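You operate a simulated robot arm through the tools that you are given. There is no shell and no other tool.

You are at the controls of a simulated two-armed robot. One attempt, no reset.

TASK
Take the beige towel from the worktop under the green-handled cupboard and lay it out flat on the end of the table.

The check looks at the end state, three seconds after you hand in, the way a careful person would. Anything else that was tipped, shoved, dropped, spilled or broken makes it a failure. Flat cloth is picked up by pressing the open fingertips on it (5 to 10 N) and closing them slowly along it; thin cloth reads only 2 to 8 mm in the jaws.

THE ROBOT
Two 7-joint arms with two-finger parallel grippers on one trunk, on a base that drives. Base frame: it is fixed to the floor where the robot stands at the start and does not move with it; the origin is under the middle of the robot, x ahead of it, y to its left, z up. Lengths are in m, angles in rad, forces in N, time in s.
The left shoulder is at the start at [0.02, 0.138, 1.2], the right one opposite. With the tool pointing down near the work surface each hand reaches from about 0.1 to 0.5 m from the robot's upright axis, wherever it stands, measured 20 degrees to its own side. Places, roughly: beige towel [0.5, 0.2, 0.9]; end of the table [-1.1, -0.3, 0.8]. Payload 1.57 kg a hand.
The TCP of each hand is the grasp point between the finger pads, 0.03 m short of the fingertips. In the tool frame z runs along the fingers and y along their closing line. The gripper opens to 0.08 m. The fingers are 0.017 m wide and 0.012 m thick; the gripper's body (0.04 by 0.082 m) begins 0.08 m behind the TCP.
Orientation is that of the tool frame in the base frame, as a unit quaternion [w, x, y, z]. With the fingers straight down and closing along the base's y, the tool's x points along the base's -x, its y along +y and its z along -z.

THE INTERFACE
- The arms move only by the tool move_arm. It takes "left_deltas", "right_deltas" or both (then of equal length, played together; a hand with none holds still); each is a list that holds one entry, the list of rows, each a list of 7 numbers: the finger opening in m, from 0 to 0.08, then the shift along the tool's x, y, z in m, then the turn, a rotation vector about the tool's x, y, z in rad. In form: [[[grip, dx, dy, dz, ax, ay, az], ...]]. A call has 1 to 20 rows; each row shifts and turns the commanded pose from where the row before left it, along the tool's axes as they then stand. A row lasts 0.2 s, in which the tool goes at most 0.05 m and 0.15 rad; a call with a longer step from one row to the next is refused whole, and so is a gripper value outside its range. Where a pose cannot be reached the arm comes as near as it can. A force on the tool above 40 N (or 10 N above the force at the start of the call, whichever is more), or a blocked arm, ends the call early, and 0.2 s more pass. Each finger travels about 0.045 m/s and halts on what it meets, pressing with about 27 N; the grip force reading is that of the motor and also rises with nothing between the fingers. The clock runs only during rows and for 0.2 s after the last one: add rows that do not move to give the fingers time. The reply holds the time, the measured pose of the TCP, the force on the tool along the base axes, the opening and the grip force, in the units named above and with some noise, with the torque about the TCP (base axes, N m) and any sound that the robot's microphone picked up.
- Cameras (640 x 400 px; columns grow to the right, rows downward): "scene" is now at [0.1859, 0.0314, 1.1209]; the picture's right is [0.33, -0.94, 0.00], its down [-0.19, -0.07, -0.98] and it looks along [0.92, 0.32, -0.20] (base axes); focal length 214 px, centre (320, 200). "left" rides on the left gripper at [0.072, 0.006, -0.122] in its tool frame; the picture's right is [-0.09, 1.00, 0.00], its down [-0.84, -0.08, -0.54] and it looks along [-0.54, -0.05, 0.84] (tool axes); focal length 238 px, centre (320, 200). "right" rides on the right gripper at [0.072, -0.007, -0.122] in its tool frame; the picture's right is [0.09, 1.00, 0.00], its down [-0.84, 0.08, -0.54] and it looks along [-0.54, 0.05, 0.84] (tool axes); focal length 238 px, centre (320, 200). There is no depth. A picture from a camera that has moved, and an enlarged one, comes with that camera's place and axes in the base frame and with its lens.
- capture(camera): a new picture of that camera. The clock stands still meanwhile.
- slide_trunk(by): slides the trunk up (or, below 0, down) by that many m; the arms and the scene camera ride with it, the base frame stays. It gives what a move gives, with no picture.
- base_move(legs): drives the robot by 1 to 6 legs, each [ahead, left, turn to the left] in m, m and rad, along the robot's own axes; the way and the turn of a leg run together, so that a leg with both is an arc; at most 1.5 m and 3.142 rad a leg. The arms and the cameras ride along, it lands a little off, and it stops where it bumps. It gives what a move gives.
- turn_head(pan, tilt): turns the head with the scene camera to pan (to the left, within 1.047 rad either way) and tilt (down, from -0.506 to 1.204), counted from straight ahead of the robot. It gives what a move gives.
- inspect(camera, box): a new picture of the part [left, top, right, bottom] of that camera's present view, enlarged. The clock stands still meanwhile.
- job_done(): hands the job in; it is judged then, once.

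Places have to be worked out from the pictures, the camera data and where the tool is seen. Open the grippers and draw the arms clear of the work before you hand the job in, unless the task says otherwise.

The tools are called after "Emit:" as a command line: name --argument value ..., lists and objects as JSON in quotes. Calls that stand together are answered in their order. move_arm: Moves the arms, as the interface text tells. Its arguments: {"type":"object","properties":{"left_deltas":{"type":"array"},"right_deltas":{"type":"array"}},"required":[]} The other tools are called the same way: slide_trunk (by) slides the trunk up or down; base_move (legs) drives the base; turn_head (pan, tilt) turns the head that bears the scene camera; capture (camera) takes a picture; inspect (camera, box) takes an enlarged picture of a part of a camera's view; job_done () hands the job in.

At the start:

```text
time: 0.0
left_eef_pos: [0.3085, 0.37, 1.0547]
left_orientation: [0.0, 0.0, 1.0, -0.001]
left_wrist_force: [0.7, -0.2, 0.4]
left_ft_torque: [0.0, 0.0, 0.0]
left_finger_gap: 0.0799
left_finger_force: 0.1
right_eef_pos: [0.2943, -0.0225, 1.0716]
right_orientation: [0.001, 0.001, 1.0, 0.0]
right_wrist_force: [0.8, -0.5, -0.1]
right_ft_torque: [0.02, 0.02, -0.03]
right_finger_gap: 0.0798
right_finger_force: 0.0
trunk travel left (down, up): [-0.575, 0.665]
robot x, y, heading: [-0.0016, 0.0, -0.002]
head pan, tilt: [0.337, 0.206]
```

scene: 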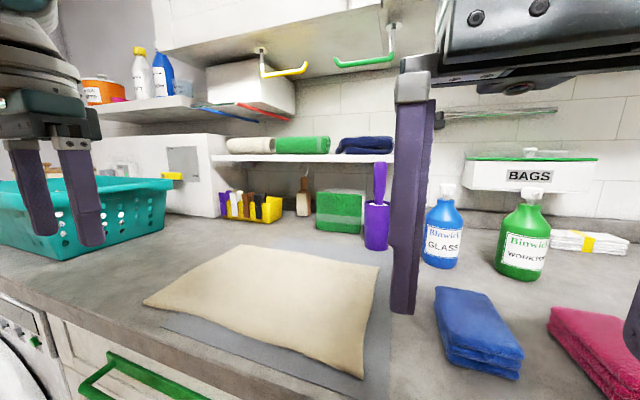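
right: 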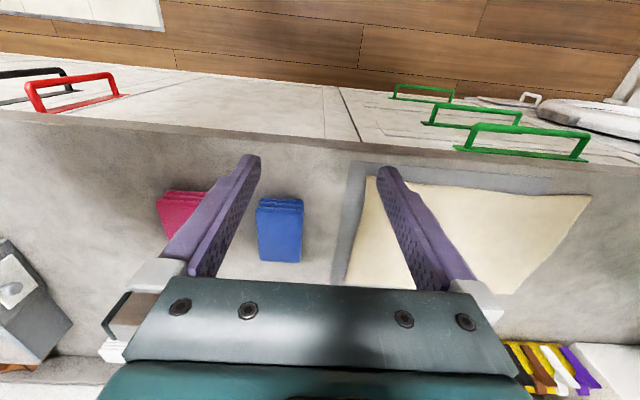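
left: 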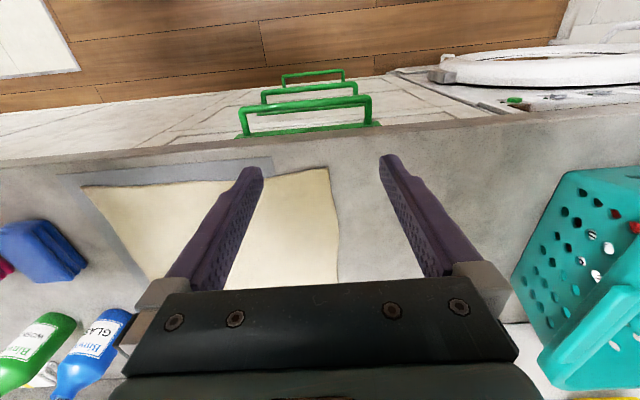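

The towel lies at about x 0.37–0.60, y 0.05–0.39 on the worktop, with something grey-blue under it. I'll turn the head to look straight down on it before planning.

Emit:
turn_head --pan 0.5 --tilt 0.8

```text
time: 1.0
left_eef_pos: [0.3079, 0.3716, 1.0562]
left_orientation: [0.001, 0.0, 1.0, 0.001]
left_wrist_force: [0.3, 1.5, -1.2]
left_ft_torque: [0.03, 0.01, 0.02]
left_finger_gap: 0.0801
left_finger_force: 0.0
right_eef_pos: [0.2938, -0.0229, 1.0707]
right_orientation: [0.0, 0.0, 1.0, 0.0]
right_wrist_force: [0.0, -0.6, 0.7]
right_ft_torque: [-0.01, 0.0, 0.0]
right_finger_gap: 0.08
right_finger_force: 0.1
trunk travel left (down, up): [-0.575, 0.665]
robot x, y, heading: [0.0006, 0.0012, 0.003]
head pan, tilt: [0.499, 0.799]
```

Head is turned; I take a picture to see the towel, worktop edge and what lies below it.

Emit:
capture --camera "scene"

Emit:
inspect --camera "left" --box '[40, 120, 400, 345]'

Emit:
inspect --camera "right" --box '[300, 120, 640, 333]'

```text
taken
camera scene: at [0.1688, 0.0392, 1.0678], right [0.48, -0.88, 0.0], down [-0.63, -0.34, -0.7], along [0.61, 0.33, -0.72], focal length 214 px, centre (320, 200)
```

scene: 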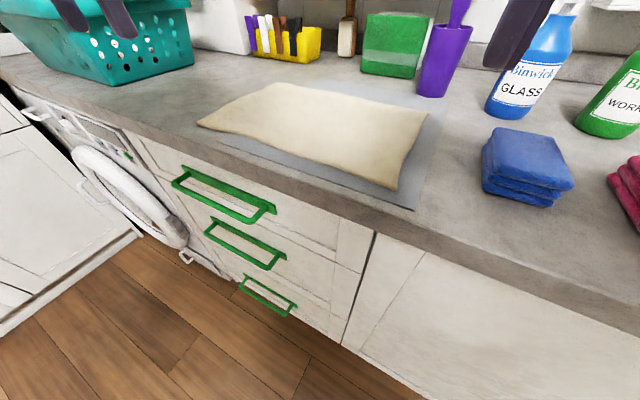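

```text
1.78 times, centred on (220, 232) of left
camera zoom: at [0.239, 0.3785, 1.1777], right [0.09, 1.0, 0.0], down [0.84, -0.08, 0.54], along [0.54, -0.05, -0.84], focal length 424 px, centre (498, 142)
```

zoom: 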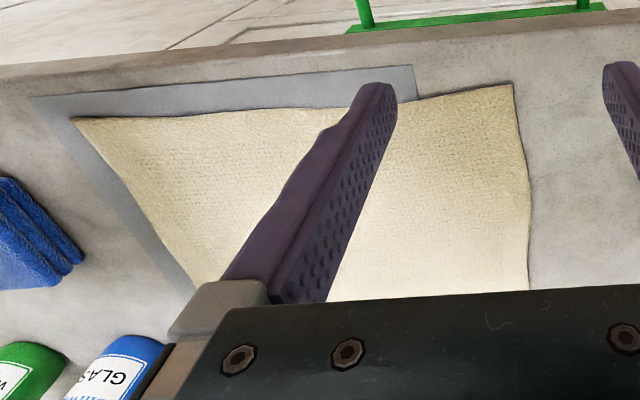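

```text
1.88 times, centred on (470, 226) of right
camera zoom: at [0.2231, -0.0291, 1.1937], right [-0.09, 1.0, 0.0], down [0.84, 0.08, 0.54], along [0.54, 0.05, -0.84], focal length 448 px, centre (38, 150)
```

zoom: 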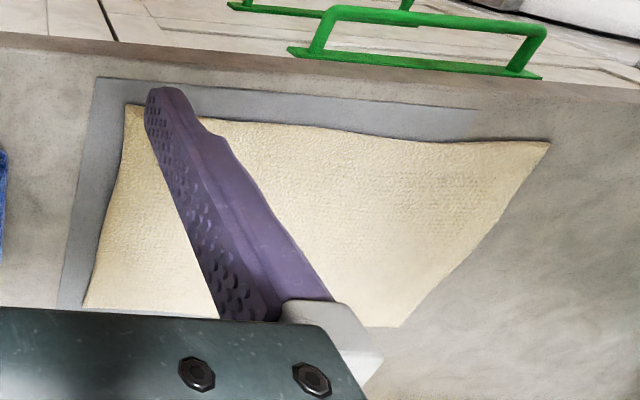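

Triangulated, the cloth is on z ≈ 0.905 with corners near (0.365, 0.047), (0.367, 0.377), (0.58, 0.375), (0.588, 0.05). A grey-blue sheet lies beneath it from y ≈ 0.024 to 0.31, so I zoom in to see what it is.

Emit:
inspect --camera "scene" --box '[180, 70, 460, 245]'

Emit:
inspect --camera "scene" --box '[360, 80, 460, 220]'

```text
2.29 times, centred on (320, 158) of scene
camera zoom: at [0.1688, 0.0392, 1.0678], right [0.48, -0.88, 0.0], down [-0.63, -0.34, -0.7], along [0.61, 0.33, -0.72], focal length 490 px, centre (320, 297)
```

zoom: 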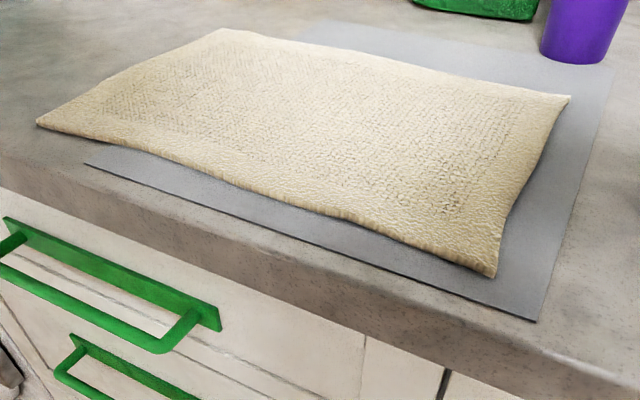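

```text
2.86 times, centred on (410, 150) of scene
camera zoom: at [0.1688, 0.0392, 1.0678], right [0.48, -0.88, 0.0], down [-0.63, -0.34, -0.7], along [0.61, 0.33, -0.72], focal length 613 px, centre (63, 343)
```

zoom: 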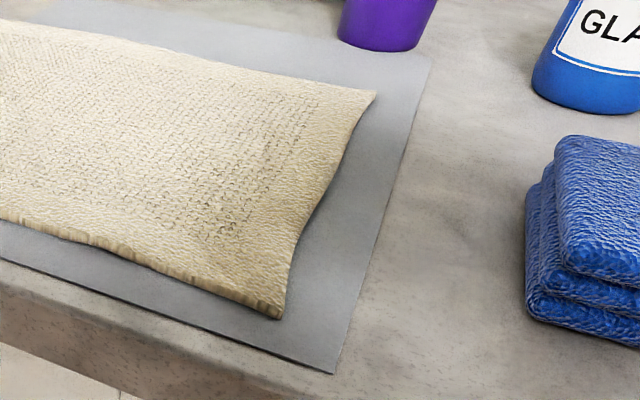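

The sheet is a flat stiff mat and the towel lies loosely on it, so I'll pinch the two near corners of the towel from above with both hands. First I bring both hands to ±0.135 m about the robot's middle (well clear of everything at z≈1.06) before strafing left.

Emit:
move_arm --left_deltas '[[[0.06, 0, -0.047, 0, 0, 0, 0], [0.05, 0, -0.047, 0, 0, 0, 0], [0.04, 0, -0.047, 0, 0, 0, 0], [0.04, 0, -0.047, 0, 0, 0, 0], [0.04, 0, -0.047, 0, 0, 0, 0], [0.04, 0, 0, 0, 0, 0, 0]]]' --right_deltas '[[[0.06, 0, -0.0225, 0, 0, 0, 0], [0.05, 0, -0.0225, 0, 0, 0, 0], [0.04, 0, -0.0225, 0, 0, 0, 0], [0.04, 0, -0.0225, 0, 0, 0, 0], [0.04, 0, -0.0225, 0, 0, 0, 0], [0.04, 0, 0, 0, 0, 0, 0]]]'

```text
time: 2.4
left_eef_pos: [0.3143, 0.1391, 1.0578]
left_orientation: [0.0, 0.0, 1.0, -0.002]
left_wrist_force: [-0.1, -0.3, -0.7]
left_ft_torque: [0.0, 0.0, 0.01]
left_finger_gap: 0.0402
left_finger_force: 0.0
right_eef_pos: [0.2875, -0.1322, 1.0586]
right_orientation: [-0.018, -0.009, 1.0, -0.011]
right_wrist_force: [0.2, 0.5, 0.6]
right_ft_torque: [0.01, 0.02, 0.03]
right_finger_gap: 0.0402
right_finger_force: 0.0
trunk travel left (down, up): [-0.575, 0.665]
robot x, y, heading: [-0.0029, -0.0027, 0.001]
head pan, tilt: [0.499, 0.799]
```

Both hands are at ±0.135 about the robot's middle; now I strafe left about 0.21 m so they sit in front of the towel's near corners.

Emit:
base_move --legs '[[0, 0.21, 0]]'

Emit:
turn_head --pan 0.0 --tilt 0.75

Emit:
capture --camera "scene"

Emit:
capture --camera "left"

Emit:
capture --camera "right"

```text
time: 4.1
left_eef_pos: [0.3156, 0.3551, 1.0575]
left_orientation: [0.001, -0.001, 1.0, 0.0]
left_wrist_force: [0.3, -1.1, 0.3]
left_ft_torque: [-0.02, 0.0, -0.02]
left_finger_gap: 0.0401
left_finger_force: 0.0
right_eef_pos: [0.2878, 0.0805, 1.0578]
right_orientation: [-0.019, -0.006, 1.0, -0.011]
right_wrist_force: [0.1, 0.3, 0.1]
right_ft_torque: [0.0, 0.0, 0.0]
right_finger_gap: 0.0401
right_finger_force: 0.2
trunk travel left (down, up): [-0.575, 0.665]
robot x, y, heading: [-0.0009, 0.2162, 0.002]
head pan, tilt: [0.499, 0.799]
```

```text
time: 5.0
left_eef_pos: [0.3133, 0.3548, 1.0573]
left_orientation: [0.0, -0.001, 1.0, 0.0]
left_wrist_force: [-0.5, 0.9, 0.4]
left_ft_torque: [-0.02, 0.0, 0.01]
left_finger_gap: 0.0399
left_finger_force: 0.0
right_eef_pos: [0.288, 0.0807, 1.0587]
right_orientation: [-0.02, -0.006, 1.0, -0.011]
right_wrist_force: [0.0, 0.0, 0.8]
right_ft_torque: [0.0, 0.0, 0.0]
right_finger_gap: 0.0401
right_finger_force: 0.1
trunk travel left (down, up): [-0.575, 0.665]
robot x, y, heading: [0.0039, 0.217, 0.004]
head pan, tilt: [0.0, 0.75]
```

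```text
taken
camera scene: at [0.1806, 0.2158, 1.0717], right [0.0, -1.0, 0.0], down [-0.68, 0.0, -0.73], along [0.73, 0.0, -0.68], focal length 214 px, centre (320, 200)
```

scene: 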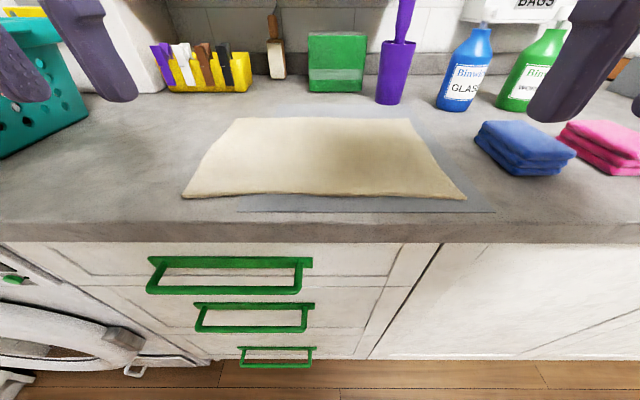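

```text
taken
camera left: at [0.2436, 0.3622, 1.1791], right [0.09, 1.0, 0.0], down [0.84, -0.07, 0.54], along [0.54, -0.05, -0.84], focal length 238 px, centre (320, 200)
```

left: 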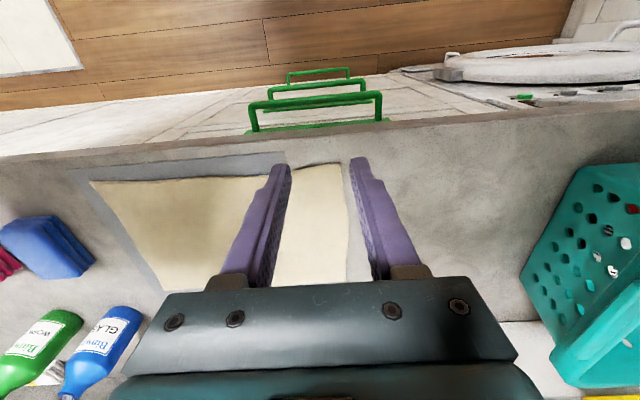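

```text
taken
camera right: at [0.2212, 0.0765, 1.1833], right [-0.1, 0.99, -0.02], down [0.86, 0.1, 0.51], along [0.51, 0.04, -0.86], focal length 238 px, centre (320, 200)
```

right: 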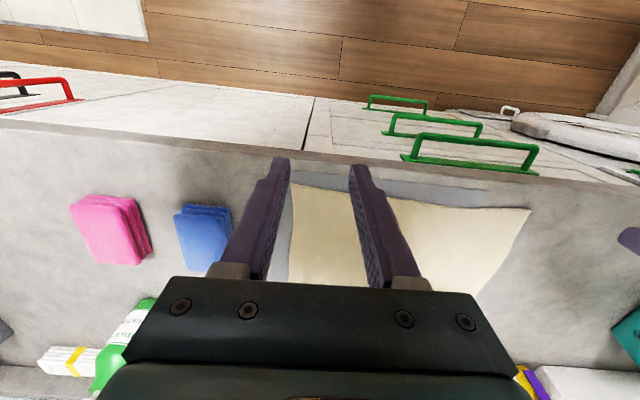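

Hands ride at x≈0.3, y≈0.355 and 0.080; the near corners are at about (0.367, 0.375) and (0.365, 0.050). I move each hand in over its corner, down to TCP z≈0.965 (tips about 25 mm above the cloth).

Emit:
move_arm --left_deltas '[[[0.04, -0.0184, -0.003, 0.0235, 0, 0, 0], [0.04, -0.0184, -0.003, 0.0235, 0, 0, 0], [0.04, -0.0184, -0.003, 0.0235, 0, 0, 0], [0.04, -0.0184, -0.003, 0.0235, 0, 0, 0], [0.04, 0, 0, 0, 0, 0, 0], [0.04, 0, 0, 0, 0, 0, 0]]]' --right_deltas '[[[0.04, -0.0235, 0, 0.0265, 0, 0, 0], [0.04, -0.0235, 0, 0.0265, 0, 0, 0], [0.04, -0.0235, 0, 0.0265, 0, 0, 0], [0.04, -0.0235, 0, 0.0265, 0, 0, 0], [0.04, 0, 0, 0, 0, 0, 0], [0.04, 0, 0, 0, 0, 0, 0]]]'

Emit:
capture --camera "scene"

Emit:
capture --camera "left"

Emit:
capture --camera "right"

```text
time: 6.4
left_eef_pos: [0.3868, 0.3433, 0.9635]
left_orientation: [0.001, -0.001, 1.0, -0.001]
left_wrist_force: [-0.4, -0.1, 0.1]
left_ft_torque: [0.02, 0.02, -0.05]
left_finger_gap: 0.04
left_finger_force: 0.0
right_eef_pos: [0.3753, 0.081, 0.951]
right_orientation: [-0.019, -0.006, 1.0, -0.011]
right_wrist_force: [0.1, 0.1, 0.2]
right_ft_torque: [0.0, 0.02, 0.0]
right_finger_gap: 0.04
right_finger_force: 0.1
trunk travel left (down, up): [-0.575, 0.665]
robot x, y, heading: [0.0004, 0.2167, 0.003]
head pan, tilt: [0.0, 0.75]
```

```text
taken
camera scene: at [0.1806, 0.2157, 1.0717], right [0.0, -1.0, 0.0], down [-0.68, 0.0, -0.73], along [0.73, 0.0, -0.68], focal length 214 px, centre (320, 200)
```

scene: 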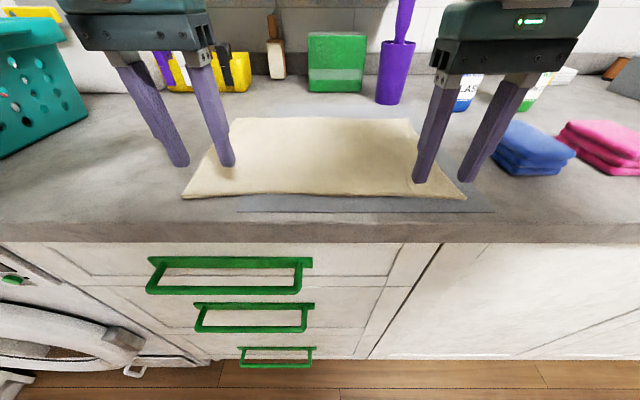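

```text
taken
camera left: at [0.3166, 0.3501, 1.0853], right [0.09, 1.0, 0.0], down [0.84, -0.07, 0.54], along [0.54, -0.05, -0.84], focal length 238 px, centre (320, 200)
```

left: 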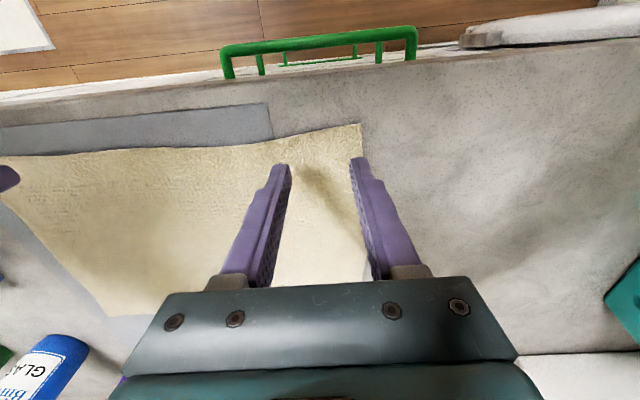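

```text
taken
camera right: at [0.3094, 0.0753, 1.0756], right [-0.11, 0.99, -0.02], down [0.86, 0.1, 0.51], along [0.51, 0.04, -0.86], focal length 238 px, centre (320, 200)
```

right: 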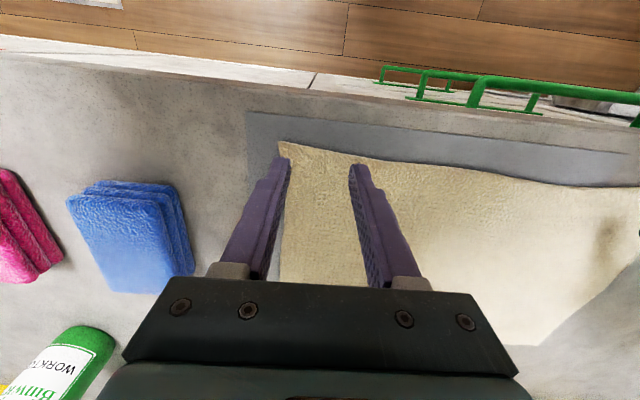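

Left hand is well over its corner; the right is slightly tilted and its outer finger is too near the cloth's side edge. I level the right hand, shift it 7 mm left and both to x≈0.392, tips about 8 mm above the cloth.

Emit:
move_arm --left_deltas '[[[0.038, -0.005, -0.001, 0.008, 0, 0, 0], [0.036, 0, 0, 0.007, 0, 0, 0], [0.036, 0, 0, 0, 0, 0, 0]]]' --right_deltas '[[[0.038, -0.008, 0.004, 0, -0.022, -0.038, 0.012], [0.036, -0.009, 0.003, 0.002, 0, 0, 0], [0.036, 0, 0, 0, 0, 0, 0]]]'

Emit:
capture --camera "left"

Emit:
capture --camera "right"

```text
time: 7.2
left_eef_pos: [0.3904, 0.3424, 0.949]
left_orientation: [0.0, -0.001, 1.0, -0.001]
left_wrist_force: [-0.2, -0.2, 0.2]
left_ft_torque: [0.03, 0.0, -0.02]
left_finger_gap: 0.0359
left_finger_force: 0.1
right_eef_pos: [0.3929, 0.0863, 0.9471]
right_orientation: [0.001, 0.0, 1.0, 0.001]
right_wrist_force: [0.3, 0.3, -0.8]
right_ft_torque: [-0.01, 0.0, -0.03]
right_finger_gap: 0.036
right_finger_force: 0.1
trunk travel left (down, up): [-0.575, 0.665]
robot x, y, heading: [-0.0015, 0.2173, 0.005]
head pan, tilt: [0.0, 0.75]
```

```text
taken
camera left: at [0.3216, 0.3495, 1.0706], right [0.09, 1.0, 0.0], down [0.84, -0.07, 0.54], along [0.54, -0.05, -0.84], focal length 238 px, centre (320, 200)
```

left: 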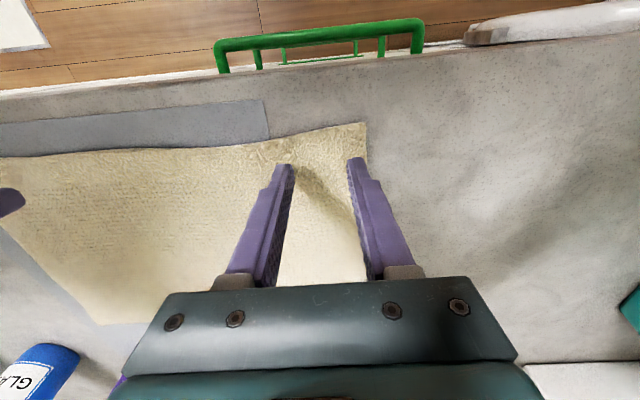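

```text
taken
camera right: at [0.3217, 0.0808, 1.0694], right [-0.09, 1.0, 0.0], down [0.84, 0.08, 0.54], along [0.54, 0.05, -0.84], focal length 238 px, centre (320, 200)
```

right: 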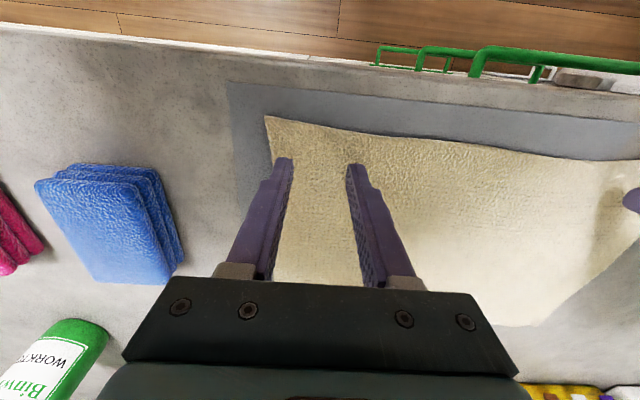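

Both pairs of fingertips now sit inside the cloth near the corners. I lower both slowly in 1.5 mm steps to find contact.

Emit:
move_arm --left_deltas '[[[0.036, 0, 0, 0.003, 0, 0, 0], [0.036, 0, 0, 0.002, 0, 0, 0], [0.036, 0, 0, 0.002, 0, 0, 0], [0.036, 0, 0, 0.0015, 0, 0, 0], [0.036, 0, 0, 0, 0, 0, 0]]]' --right_deltas '[[[0.036, 0, 0, 0.002, 0, 0, 0], [0.036, 0, 0, 0.002, 0, 0, 0], [0.036, 0, 0, 0.0015, 0, 0, 0], [0.036, 0, 0, 0.001, 0, 0, 0], [0.036, 0, 0, 0, 0, 0, 0]]]'

```text
time: 8.4
left_eef_pos: [0.3918, 0.3426, 0.9404]
left_orientation: [0.0, -0.001, 1.0, -0.001]
left_wrist_force: [0.5, -0.2, 0.0]
left_ft_torque: [0.01, 0.01, -0.01]
left_finger_gap: 0.0359
left_finger_force: 0.0
right_eef_pos: [0.3941, 0.0864, 0.9402]
right_orientation: [0.0, 0.0, 1.0, 0.001]
right_wrist_force: [-1.0, -0.1, -0.1]
right_ft_torque: [0.02, -0.02, 0.02]
right_finger_gap: 0.036
right_finger_force: 0.0
trunk travel left (down, up): [-0.575, 0.665]
robot x, y, heading: [0.0033, 0.2133, 0.004]
head pan, tilt: [0.0, 0.75]
```

No contact yet at TCP z≈0.940 on either side. I continue down in 1 mm steps.

Emit:
move_arm --left_deltas '[[[0.036, 0, 0, 0.0015, 0, 0, 0], [0.036, 0, 0, 0.001, 0, 0, 0], [0.036, 0, 0, 0.001, 0, 0, 0], [0.036, 0, 0, 0, 0, 0, 0]]]' --right_deltas '[[[0.036, 0, 0, 0.0015, 0, 0, 0], [0.036, 0, 0, 0.001, 0, 0, 0], [0.036, 0, 0, 0.001, 0, 0, 0], [0.036, 0, 0, 0, 0, 0, 0]]]'

```text
time: 9.4
left_eef_pos: [0.3906, 0.3421, 0.9367]
left_orientation: [-0.001, -0.001, 1.0, 0.0]
left_wrist_force: [0.3, -0.3, 0.6]
left_ft_torque: [0.04, 0.0, -0.01]
left_finger_gap: 0.0357
left_finger_force: 0.0
right_eef_pos: [0.3925, 0.0873, 0.9365]
right_orientation: [0.0, 0.001, 1.0, 0.001]
right_wrist_force: [-0.7, -0.7, 0.2]
right_ft_torque: [-0.02, -0.01, 0.01]
right_finger_gap: 0.0359
right_finger_force: 0.0
trunk travel left (down, up): [-0.575, 0.665]
robot x, y, heading: [0.0012, 0.2148, 0.004]
head pan, tilt: [0.0, 0.75]
```

Still free at z≈0.9365 (tips ≈0.9065). I keep stepping down 1 mm at a time.

Emit:
move_arm --left_deltas '[[[0.036, 0, 0, 0.001, 0, 0, 0], [0.036, 0, 0, 0.001, 0, 0, 0], [0.036, 0, 0, 0.001, 0, 0, 0], [0.036, 0, 0, 0, 0, 0, 0]]]' --right_deltas '[[[0.036, 0, 0, 0.001, 0, 0, 0], [0.036, 0, 0, 0.001, 0, 0, 0], [0.036, 0, 0, 0.001, 0, 0, 0], [0.036, 0, 0, 0, 0, 0, 0]]]'

```text
time: 10.4
left_eef_pos: [0.3914, 0.3412, 0.9347]
left_orientation: [0.0, -0.001, 1.0, -0.001]
left_wrist_force: [-1.5, 1.4, 7.0]
left_ft_torque: [0.0, 0.02, 0.01]
left_finger_gap: 0.0357
left_finger_force: 0.2
right_eef_pos: [0.3936, 0.0882, 0.9335]
right_orientation: [0.001, 0.0, 1.0, 0.002]
right_wrist_force: [-2.5, -0.5, 7.6]
right_ft_torque: [-0.05, 0.07, -0.01]
right_finger_gap: 0.036
right_finger_force: 0.0
trunk travel left (down, up): [-0.575, 0.665]
robot x, y, heading: [0.0022, 0.2167, 0.005]
head pan, tilt: [0.0, 0.75]
```

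Both hands press with about 7 N, right in the target range. Now I close both slowly along the cloth.

Emit:
move_arm --left_deltas '[[[0.033, 0, 0, 0, 0, 0, 0], [0.03, 0, 0, 0, 0, 0, 0], [0.027, 0, 0, 0, 0, 0, 0], [0.024, 0, 0, 0, 0, 0, 0], [0.021, 0, 0, 0, 0, 0, 0], [0.018, 0, 0, 0, 0, 0, 0], [0.015, 0, 0, 0, 0, 0, 0], [0.012, 0, 0, 0, 0, 0, 0], [0.009, 0, 0, 0, 0, 0, 0], [0.006, 0, 0, 0, 0, 0, 0], [0.003, 0, 0, 0, 0, 0, 0], [0.0, 0, 0, 0, 0, 0, 0], [0.0, 0, 0, 0, 0, 0, 0]]]' --right_deltas '[[[0.033, 0, 0, 0, 0, 0, 0], [0.03, 0, 0, 0, 0, 0, 0], [0.027, 0, 0, 0, 0, 0, 0], [0.024, 0, 0, 0, 0, 0, 0], [0.021, 0, 0, 0, 0, 0, 0], [0.018, 0, 0, 0, 0, 0, 0], [0.015, 0, 0, 0, 0, 0, 0], [0.012, 0, 0, 0, 0, 0, 0], [0.009, 0, 0, 0, 0, 0, 0], [0.006, 0, 0, 0, 0, 0, 0], [0.003, 0, 0, 0, 0, 0, 0], [0.0, 0, 0, 0, 0, 0, 0], [0.0, 0, 0, 0, 0, 0, 0]]]'

Emit:
capture --camera "left"

Emit:
capture --camera "right"

Emit:
capture --camera "scene"

```text
time: 13.2
left_eef_pos: [0.3935, 0.3427, 0.9337]
left_orientation: [0.001, -0.002, 1.0, -0.001]
left_wrist_force: [0.0, -1.6, 10.2]
left_ft_torque: [-0.04, 0.02, -0.04]
left_finger_gap: 0.0043
left_finger_force: 24.9
right_eef_pos: [0.3948, 0.0871, 0.934]
right_orientation: [0.001, 0.0, 1.0, 0.0]
right_wrist_force: [0.2, -0.5, 6.4]
right_ft_torque: [0.0, 0.0, -0.03]
right_finger_gap: 0.0
right_finger_force: 22.1
trunk travel left (down, up): [-0.575, 0.665]
robot x, y, heading: [-0.0004, 0.2182, -0.004]
head pan, tilt: [0.0, 0.75]
```

```text
taken
camera left: at [0.3227, 0.3491, 1.0554], right [0.09, 1.0, 0.0], down [0.84, -0.07, 0.54], along [0.54, -0.05, -0.84], focal length 238 px, centre (320, 200)
```

left: 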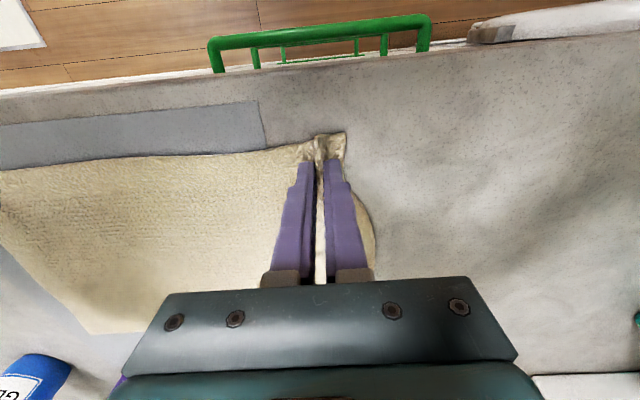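

```text
taken
camera right: at [0.3236, 0.081, 1.0562], right [-0.09, 1.0, 0.0], down [0.84, 0.08, 0.54], along [0.54, 0.05, -0.84], focal length 238 px, centre (320, 200)
```

right: 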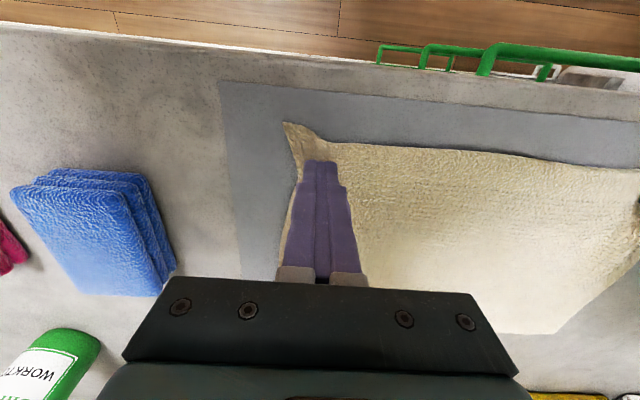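

```text
taken
camera scene: at [0.1817, 0.2155, 1.072], right [0.0, -1.0, 0.0], down [-0.68, 0.0, -0.73], along [0.73, 0.0, -0.68], focal length 214 px, centre (320, 200)
```

scene: 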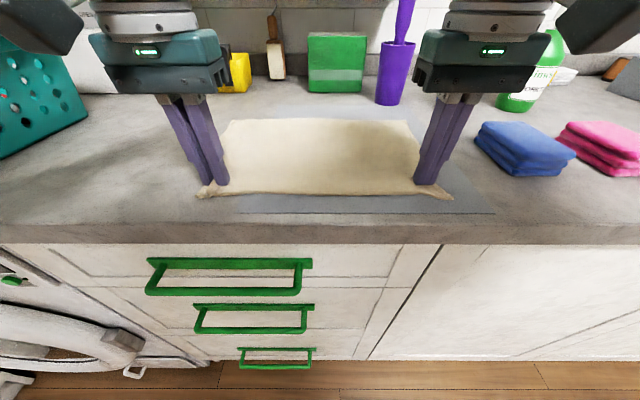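

The left jaws hold a fold (4.3 mm gap) but the right ones closed empty (0.0 mm), the fingertips having slid over the cloth. I lift the right hand a little, reopen it and look.

Emit:
move_arm --right_deltas '[[[0.0, 0, 0, -0.006, 0, 0, 0], [0.018, 0, 0, -0.006, 0, 0, 0], [0.04, 0, 0, 0, 0, 0, 0], [0.04, 0, 0, 0, 0, 0, 0], [0.04, 0, 0, 0, 0, 0, 0]]]'

Emit:
inspect --camera "right" --box '[210, 80, 450, 230]'

Emit:
inspect --camera "left" --box '[230, 90, 420, 209]'

```text
time: 14.4
left_eef_pos: [0.3928, 0.3413, 0.9332]
left_orientation: [0.001, -0.001, 1.0, -0.001]
left_wrist_force: [1.0, -1.3, 10.6]
left_ft_torque: [-0.07, -0.04, 0.0]
left_finger_gap: 0.0045
left_finger_force: 25.3
right_eef_pos: [0.3949, 0.087, 0.9465]
right_orientation: [0.001, 0.0, 1.0, 0.001]
right_wrist_force: [0.1, 0.4, -0.4]
right_ft_torque: [0.01, -0.02, 0.02]
right_finger_gap: 0.0399
right_finger_force: 0.0
trunk travel left (down, up): [-0.575, 0.665]
robot x, y, heading: [-0.0001, 0.2118, -0.004]
head pan, tilt: [0.0, 0.75]
```

```text
2.67 times, centred on (330, 155) of right
camera zoom: at [0.3236, 0.0808, 1.0685], right [-0.09, 1.0, 0.0], down [0.84, 0.08, 0.54], along [0.54, 0.05, -0.84], focal length 636 px, centre (293, 320)
```

zoom: 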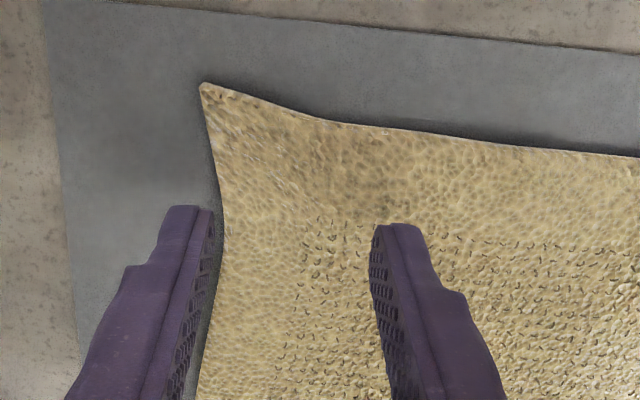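

```text
3.36 times, centred on (325, 150) of left
camera zoom: at [0.3226, 0.3492, 1.0554], right [0.09, 1.0, 0.0], down [0.84, -0.07, 0.54], along [0.54, -0.05, -0.84], focal length 801 px, centre (303, 370)
```

zoom: 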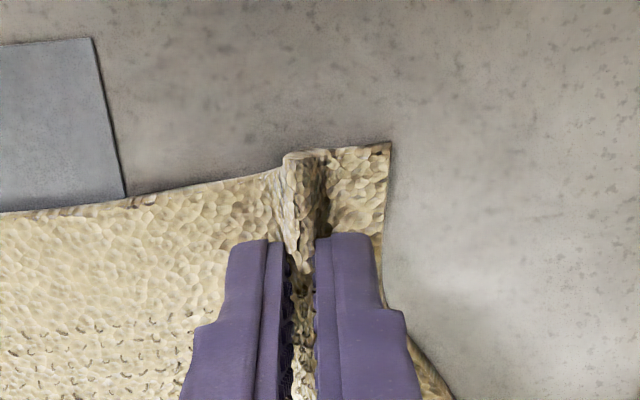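

The right edge of the cloth has slid inward to y≈0.066. I shift the right hand 16 mm to its left so both fingertips land on the cloth and press a bit harder this time.

Emit:
move_arm --right_deltas '[[[0.036, 0, 0.016, 0, 0, 0, 0], [0.036, 0, 0, 0.005, 0, 0, 0], [0.036, 0, 0, 0.005, 0, 0, 0], [0.036, 0, 0, 0.001, 0, 0, 0], [0.036, 0, 0, 0.001, 0, 0, 0], [0.036, 0, 0, 0.001, 0, 0, 0], [0.036, 0, 0, 0, 0, 0, 0]]]'

```text
time: 16.0
left_eef_pos: [0.3928, 0.3424, 0.9338]
left_orientation: [0.0, 0.0, 1.0, 0.0]
left_wrist_force: [1.2, -0.7, 8.8]
left_ft_torque: [-0.07, 0.0, -0.04]
left_finger_gap: 0.0044
left_finger_force: 25.2
right_eef_pos: [0.3961, 0.1045, 0.934]
right_orientation: [0.001, 0.0, 1.0, 0.001]
right_wrist_force: [-0.8, 2.3, 9.1]
right_ft_torque: [0.03, 0.0, 0.02]
right_finger_gap: 0.0361
right_finger_force: 0.0
trunk travel left (down, up): [-0.575, 0.665]
robot x, y, heading: [-0.0014, 0.212, 0.006]
head pan, tilt: [0.0, 0.75]
```

Right hand now presses with 9 N. I close it slowly, 2 mm per row.

Emit:
move_arm --right_deltas '[[[0.034, 0, 0, 0, 0, 0, 0], [0.032, 0, 0, 0, 0, 0, 0], [0.03, 0, 0, 0, 0, 0, 0], [0.028, 0, 0, 0, 0, 0, 0], [0.026, 0, 0, 0, 0, 0, 0], [0.024, 0, 0, 0, 0, 0, 0], [0.022, 0, 0, 0, 0, 0, 0], [0.02, 0, 0, 0, 0, 0, 0], [0.018, 0, 0, 0, 0, 0, 0], [0.016, 0, 0, 0, 0, 0, 0], [0.014, 0, 0, 0, 0, 0, 0], [0.012, 0, 0, 0, 0, 0, 0], [0.01, 0, 0, 0, 0, 0, 0], [0.008, 0, 0, 0, 0, 0, 0], [0.006, 0, 0, 0, 0, 0, 0], [0.004, 0, 0, 0, 0, 0, 0], [0.002, 0, 0, 0, 0, 0, 0], [0.0, 0, 0, 0, 0, 0, 0], [0.0, 0, 0, 0, 0, 0, 0]]]'

Emit:
inspect --camera "right" --box '[210, 80, 450, 230]'

```text
time: 20.0
left_eef_pos: [0.3945, 0.3406, 0.9344]
left_orientation: [0.001, -0.001, 1.0, -0.001]
left_wrist_force: [-1.9, -1.3, 8.6]
left_ft_torque: [-0.03, 0.05, -0.03]
left_finger_gap: 0.0044
left_finger_force: 25.2
right_eef_pos: [0.3962, 0.1031, 0.9326]
right_orientation: [0.001, 0.0, 1.0, 0.001]
right_wrist_force: [0.6, 0.0, 13.7]
right_ft_torque: [0.01, -0.04, -0.03]
right_finger_gap: 0.0032
right_finger_force: 24.0
trunk travel left (down, up): [-0.575, 0.665]
robot x, y, heading: [0.0022, 0.2188, -0.0]
head pan, tilt: [0.0, 0.75]
```

```text
2.67 times, centred on (330, 155) of right
camera zoom: at [0.3253, 0.097, 1.0556], right [-0.09, 1.0, 0.0], down [0.84, 0.08, 0.54], along [0.54, 0.05, -0.84], focal length 636 px, centre (293, 320)
```

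zoom: 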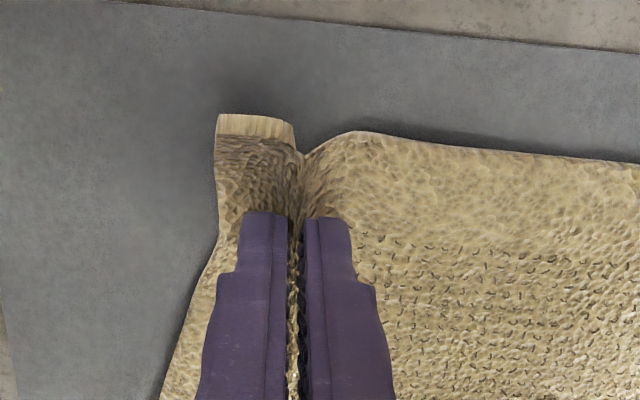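

Both jaws now hold cloth (4.4 mm left, 3.2 mm right). I lift both gently by 4 cm first and check that the grips hold.

Emit:
move_arm --left_deltas '[[[0.0, 0, 0, -0.005, 0, 0, 0], [0.0, 0, 0, -0.01, 0, 0, 0], [0.0, 0, 0, -0.01, 0, 0, 0], [0.0, 0, 0, -0.015, 0, 0, 0], [0.0, 0, 0, 0, 0, 0, 0]]]' --right_deltas '[[[0.0, 0, 0, -0.005, 0, 0, 0], [0.0, 0, 0, -0.01, 0, 0, 0], [0.0, 0, 0, -0.01, 0, 0, 0], [0.0, 0, 0, -0.015, 0, 0, 0], [0.0, 0, 0, 0, 0, 0, 0]]]'

Emit:
capture --camera "scene"

Emit:
capture --camera "right"

Emit:
capture --camera "left"

```text
time: 21.2
left_eef_pos: [0.3931, 0.3424, 0.9743]
left_orientation: [0.0, -0.001, 1.0, -0.001]
left_wrist_force: [0.2, -0.1, -1.0]
left_ft_torque: [0.01, -0.02, 0.02]
left_finger_gap: 0.0044
left_finger_force: 25.4
right_eef_pos: [0.3942, 0.1026, 0.9718]
right_orientation: [-0.001, 0.0, 1.0, 0.0]
right_wrist_force: [0.0, 0.7, -0.3]
right_ft_torque: [0.01, -0.01, -0.03]
right_finger_gap: 0.0027
right_finger_force: 23.7
trunk travel left (down, up): [-0.575, 0.665]
robot x, y, heading: [0.0005, 0.2138, 0.006]
head pan, tilt: [0.0, 0.75]
```

```text
taken
camera scene: at [0.1806, 0.2157, 1.0717], right [0.0, -1.0, 0.0], down [-0.68, 0.0, -0.73], along [0.73, 0.0, -0.68], focal length 214 px, centre (320, 200)
```

scene: 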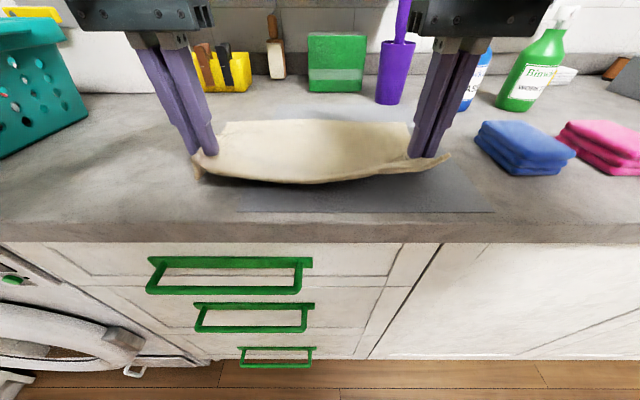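

```text
taken
camera right: at [0.3225, 0.097, 1.0935], right [-0.09, 1.0, 0.0], down [0.84, 0.08, 0.54], along [0.54, 0.05, -0.84], focal length 238 px, centre (320, 200)
```

right: 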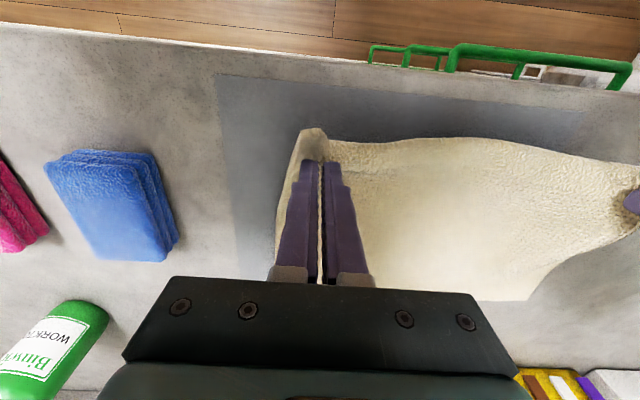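

```text
taken
camera left: at [0.323, 0.3498, 1.0959], right [0.09, 1.0, 0.0], down [0.84, -0.07, 0.54], along [0.54, -0.05, -0.84], focal length 238 px, centre (320, 200)
```

left: 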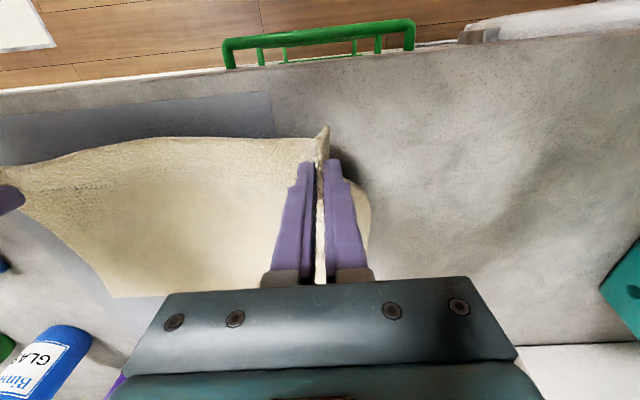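

Both grips hold and the mat has not moved. I raise the trunk 0.25 m so the towel peels off and hangs clear of the worktop.

Emit:
slide_trunk --by 0.12

Emit:
capture --camera "scene"

```text
time: 22.7
left_eef_pos: [0.3917, 0.3433, 1.0937]
left_orientation: [0.0, 0.0, 1.0, 0.0]
left_wrist_force: [0.1, 0.7, -0.8]
left_ft_torque: [0.0, 0.01, -0.02]
left_finger_gap: 0.0044
left_finger_force: 24.5
right_eef_pos: [0.395, 0.1036, 1.092]
right_orientation: [0.001, 0.001, 1.0, 0.001]
right_wrist_force: [0.3, 1.4, -0.1]
right_ft_torque: [0.03, 0.0, -0.03]
right_finger_gap: 0.0026
right_finger_force: 24.4
trunk travel left (down, up): [-0.695, 0.545]
robot x, y, heading: [0.0025, 0.215, 0.002]
head pan, tilt: [0.0, 0.75]
```

```text
taken
camera scene: at [0.1806, 0.2157, 1.1917], right [0.0, -1.0, 0.0], down [-0.68, 0.0, -0.73], along [0.73, 0.0, -0.68], focal length 214 px, centre (320, 200)
```

scene: 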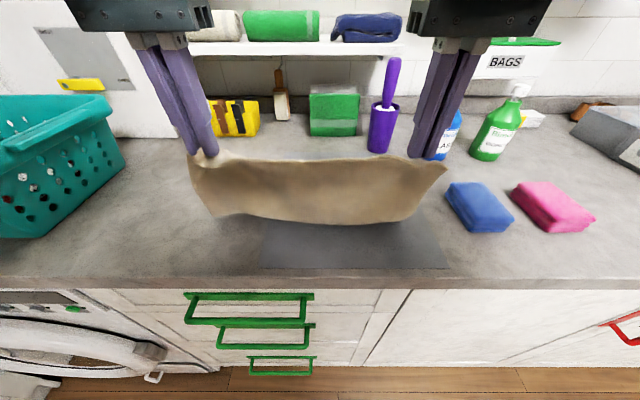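

The towel is coming up cleanly between both hands. I raise another 0.14 m to get it fully clear.

Emit:
slide_trunk --by 0.14

Emit:
capture --camera "scene"

Emit:
capture --camera "right"

Emit:
capture --camera "left"

```text
time: 24.4
left_eef_pos: [0.3927, 0.3439, 1.2341]
left_orientation: [0.0, 0.0, 1.0, -0.001]
left_wrist_force: [0.3, 1.0, -0.4]
left_ft_torque: [-0.02, 0.02, -0.02]
left_finger_gap: 0.0045
left_finger_force: 25.2
right_eef_pos: [0.394, 0.1038, 1.2314]
right_orientation: [0.001, 0.0, 1.0, 0.001]
right_wrist_force: [0.1, 0.5, -0.3]
right_ft_torque: [0.0, -0.01, -0.02]
right_finger_gap: 0.0026
right_finger_force: 23.5
trunk travel left (down, up): [-0.835, 0.405]
robot x, y, heading: [-0.0009, 0.2176, -0.001]
head pan, tilt: [0.0, 0.75]
```

```text
taken
camera scene: at [0.1806, 0.2157, 1.3317], right [0.0, -1.0, 0.0], down [-0.68, 0.0, -0.73], along [0.73, 0.0, -0.68], focal length 214 px, centre (320, 200)
```

scene: 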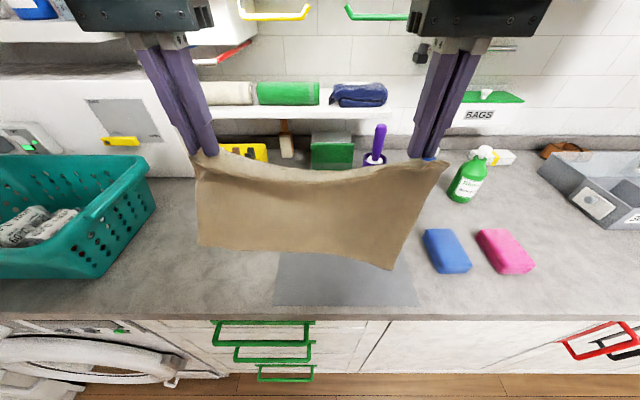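

```text
taken
camera right: at [0.3225, 0.097, 1.3533], right [-0.09, 1.0, 0.0], down [0.84, 0.08, 0.54], along [0.54, 0.05, -0.84], focal length 238 px, centre (320, 200)
```

right: 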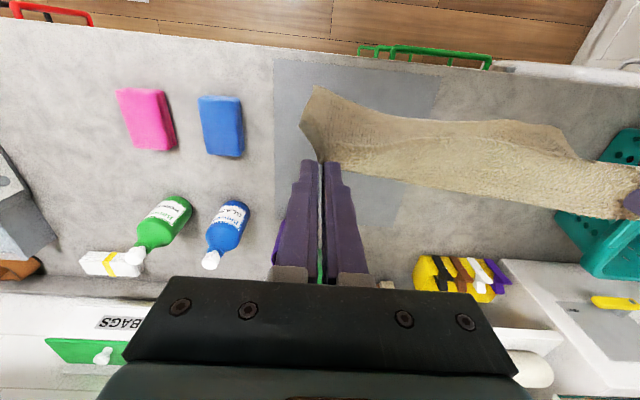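

```text
taken
camera left: at [0.3229, 0.3498, 1.3556], right [0.09, 1.0, 0.0], down [0.84, -0.07, 0.54], along [0.54, -0.05, -0.84], focal length 238 px, centre (320, 200)
```

left: 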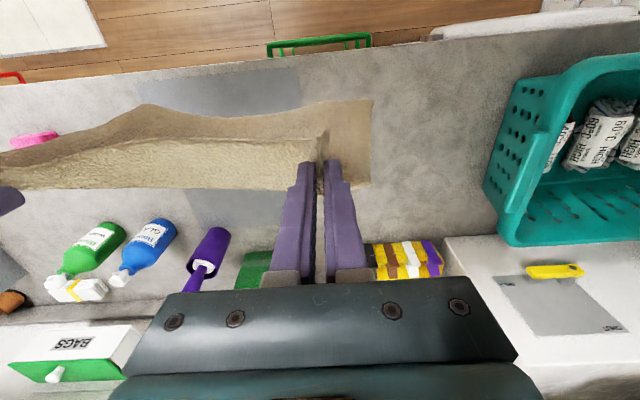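

The towel hangs free and clear of everything, and the mat and other items are unmoved. Before driving I look to both sides with the head to learn the room behind.

Emit:
turn_head --pan -1.047 --tilt 0.45

Emit:
capture --camera "scene"

Emit:
turn_head --pan 1.047 --tilt 0.45

Emit:
capture --camera "scene"

```text
time: 25.7
left_eef_pos: [0.3939, 0.3434, 1.2338]
left_orientation: [0.0, 0.0, 1.0, -0.001]
left_wrist_force: [0.8, -0.5, -0.2]
left_ft_torque: [0.06, 0.02, -0.02]
left_finger_gap: 0.0047
left_finger_force: 24.6
right_eef_pos: [0.394, 0.1036, 1.2311]
right_orientation: [0.0, 0.0, 1.0, 0.001]
right_wrist_force: [0.4, 0.5, -0.7]
right_ft_torque: [0.01, -0.02, 0.01]
right_finger_gap: 0.0029
right_finger_force: 23.9
trunk travel left (down, up): [-0.835, 0.405]
robot x, y, heading: [-0.0044, 0.2169, -0.001]
head pan, tilt: [-1.047, 0.45]
```

```text
taken
camera scene: at [0.1439, 0.1361, 1.3582], right [-0.86, -0.5, 0.0], down [-0.22, 0.38, -0.9], along [0.45, -0.78, -0.44], focal length 214 px, centre (320, 200)
```

scene: 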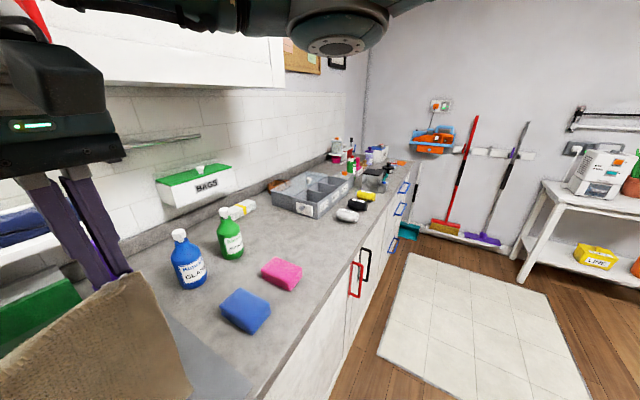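

```text
time: 27.7
left_eef_pos: [0.3925, 0.3424, 1.2347]
left_orientation: [0.0, -0.001, 1.0, 0.0]
left_wrist_force: [-0.3, -0.4, 0.2]
left_ft_torque: [0.0, -0.05, 0.04]
left_finger_gap: 0.0042
left_finger_force: 24.8
right_eef_pos: [0.3932, 0.1028, 1.2306]
right_orientation: [0.0, 0.001, 1.0, 0.001]
right_wrist_force: [-0.5, -0.5, 0.5]
right_ft_torque: [0.01, 0.02, 0.0]
right_finger_gap: 0.0025
right_finger_force: 24.0
trunk travel left (down, up): [-0.835, 0.405]
robot x, y, heading: [0.0013, 0.2152, 0.002]
head pan, tilt: [1.047, 0.45]
```

```text
taken
camera scene: at [0.1436, 0.2952, 1.3582], right [0.87, -0.5, 0.0], down [-0.22, -0.38, -0.9], along [0.45, 0.78, -0.44], focal length 214 px, centre (320, 200)
```

scene: 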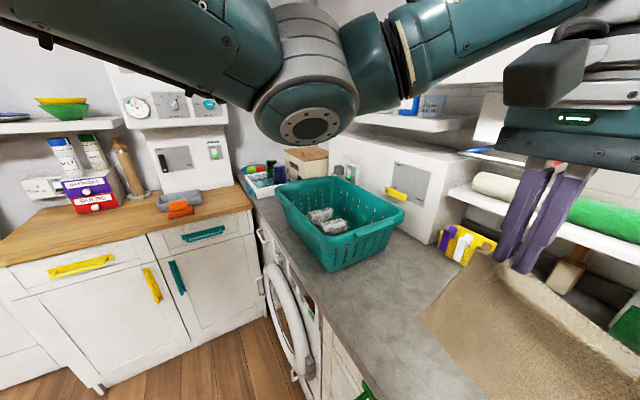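

The open floor is to the right (−y side); the left is an L-shaped worktop. I spread the hands 5 mm each to reduce the sag, then will back away from the worktop before turning.

Emit:
move_arm --left_deltas '[[[0.0, 0, 0.003, 0, 0, 0, 0], [0.0, 0, 0.003, 0, 0, 0, 0], [0.0, 0, 0, 0, 0, 0, 0]]]' --right_deltas '[[[0.0, 0, -0.003, 0, 0, 0, 0], [0.0, 0, -0.003, 0, 0, 0, 0], [0.0, 0, 0, 0, 0, 0, 0]]]'

Emit:
base_move --legs '[[-0.25, 0, 0]]'

Emit:
turn_head --pan -1.047 --tilt 0.5

Emit:
capture --camera "scene"

```text
time: 28.5
left_eef_pos: [0.3934, 0.3483, 1.2353]
left_orientation: [0.0, -0.001, 1.0, -0.001]
left_wrist_force: [-0.2, -2.7, 0.3]
left_ft_torque: [-0.02, -0.01, 0.01]
left_finger_gap: 0.0044
left_finger_force: 25.3
right_eef_pos: [0.3943, 0.0981, 1.2305]
right_orientation: [0.0, 0.001, 1.0, 0.001]
right_wrist_force: [0.2, 1.6, 0.3]
right_ft_torque: [0.06, -0.01, -0.05]
right_finger_gap: 0.0024
right_finger_force: 24.1
trunk travel left (down, up): [-0.835, 0.405]
robot x, y, heading: [0.0006, 0.2136, -0.0]
head pan, tilt: [1.047, 0.45]
```

```text
time: 30.3
left_eef_pos: [0.1381, 0.3492, 1.2356]
left_orientation: [0.0, -0.004, 1.0, -0.001]
left_wrist_force: [-0.4, -1.4, -0.4]
left_ft_torque: [-0.06, 0.0, -0.01]
left_finger_gap: 0.0046
left_finger_force: 24.8
right_eef_pos: [0.1394, 0.0995, 1.2304]
right_orientation: [0.0, -0.003, 1.0, 0.0]
right_wrist_force: [-0.1, 3.0, -0.6]
right_ft_torque: [0.04, -0.01, -0.01]
right_finger_gap: 0.0028
right_finger_force: 24.2
trunk travel left (down, up): [-0.835, 0.405]
robot x, y, heading: [-0.2544, 0.2114, 0.002]
head pan, tilt: [1.047, 0.45]
```

```text
time: 32.3
left_eef_pos: [0.1381, 0.3496, 1.2344]
left_orientation: [-0.001, -0.003, 1.0, -0.001]
left_wrist_force: [0.4, -2.8, -0.6]
left_ft_torque: [-0.05, -0.02, -0.01]
left_finger_gap: 0.0046
left_finger_force: 24.7
right_eef_pos: [0.1413, 0.0986, 1.2304]
right_orientation: [0.0, -0.002, 1.0, 0.001]
right_wrist_force: [-0.1, 2.1, 0.4]
right_ft_torque: [0.06, 0.03, 0.0]
right_finger_gap: 0.0025
right_finger_force: 24.1
trunk travel left (down, up): [-0.835, 0.405]
robot x, y, heading: [-0.2529, 0.2132, -0.0]
head pan, tilt: [-1.047, 0.499]
```

```text
taken
camera scene: at [-0.111, 0.1365, 1.3537], right [-0.86, -0.5, 0.0], down [-0.24, 0.41, -0.88], along [0.44, -0.76, -0.48], focal length 214 px, centre (320, 200)
```

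scene: 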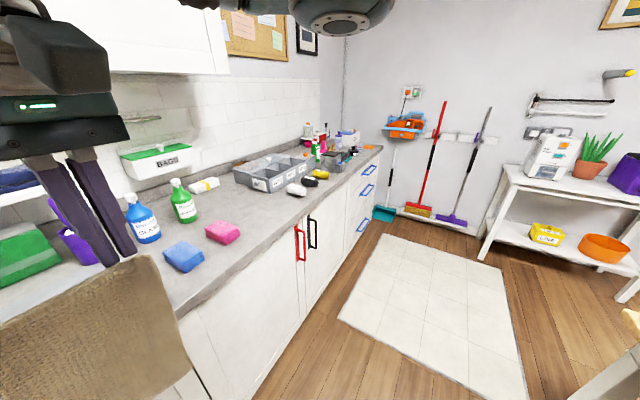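

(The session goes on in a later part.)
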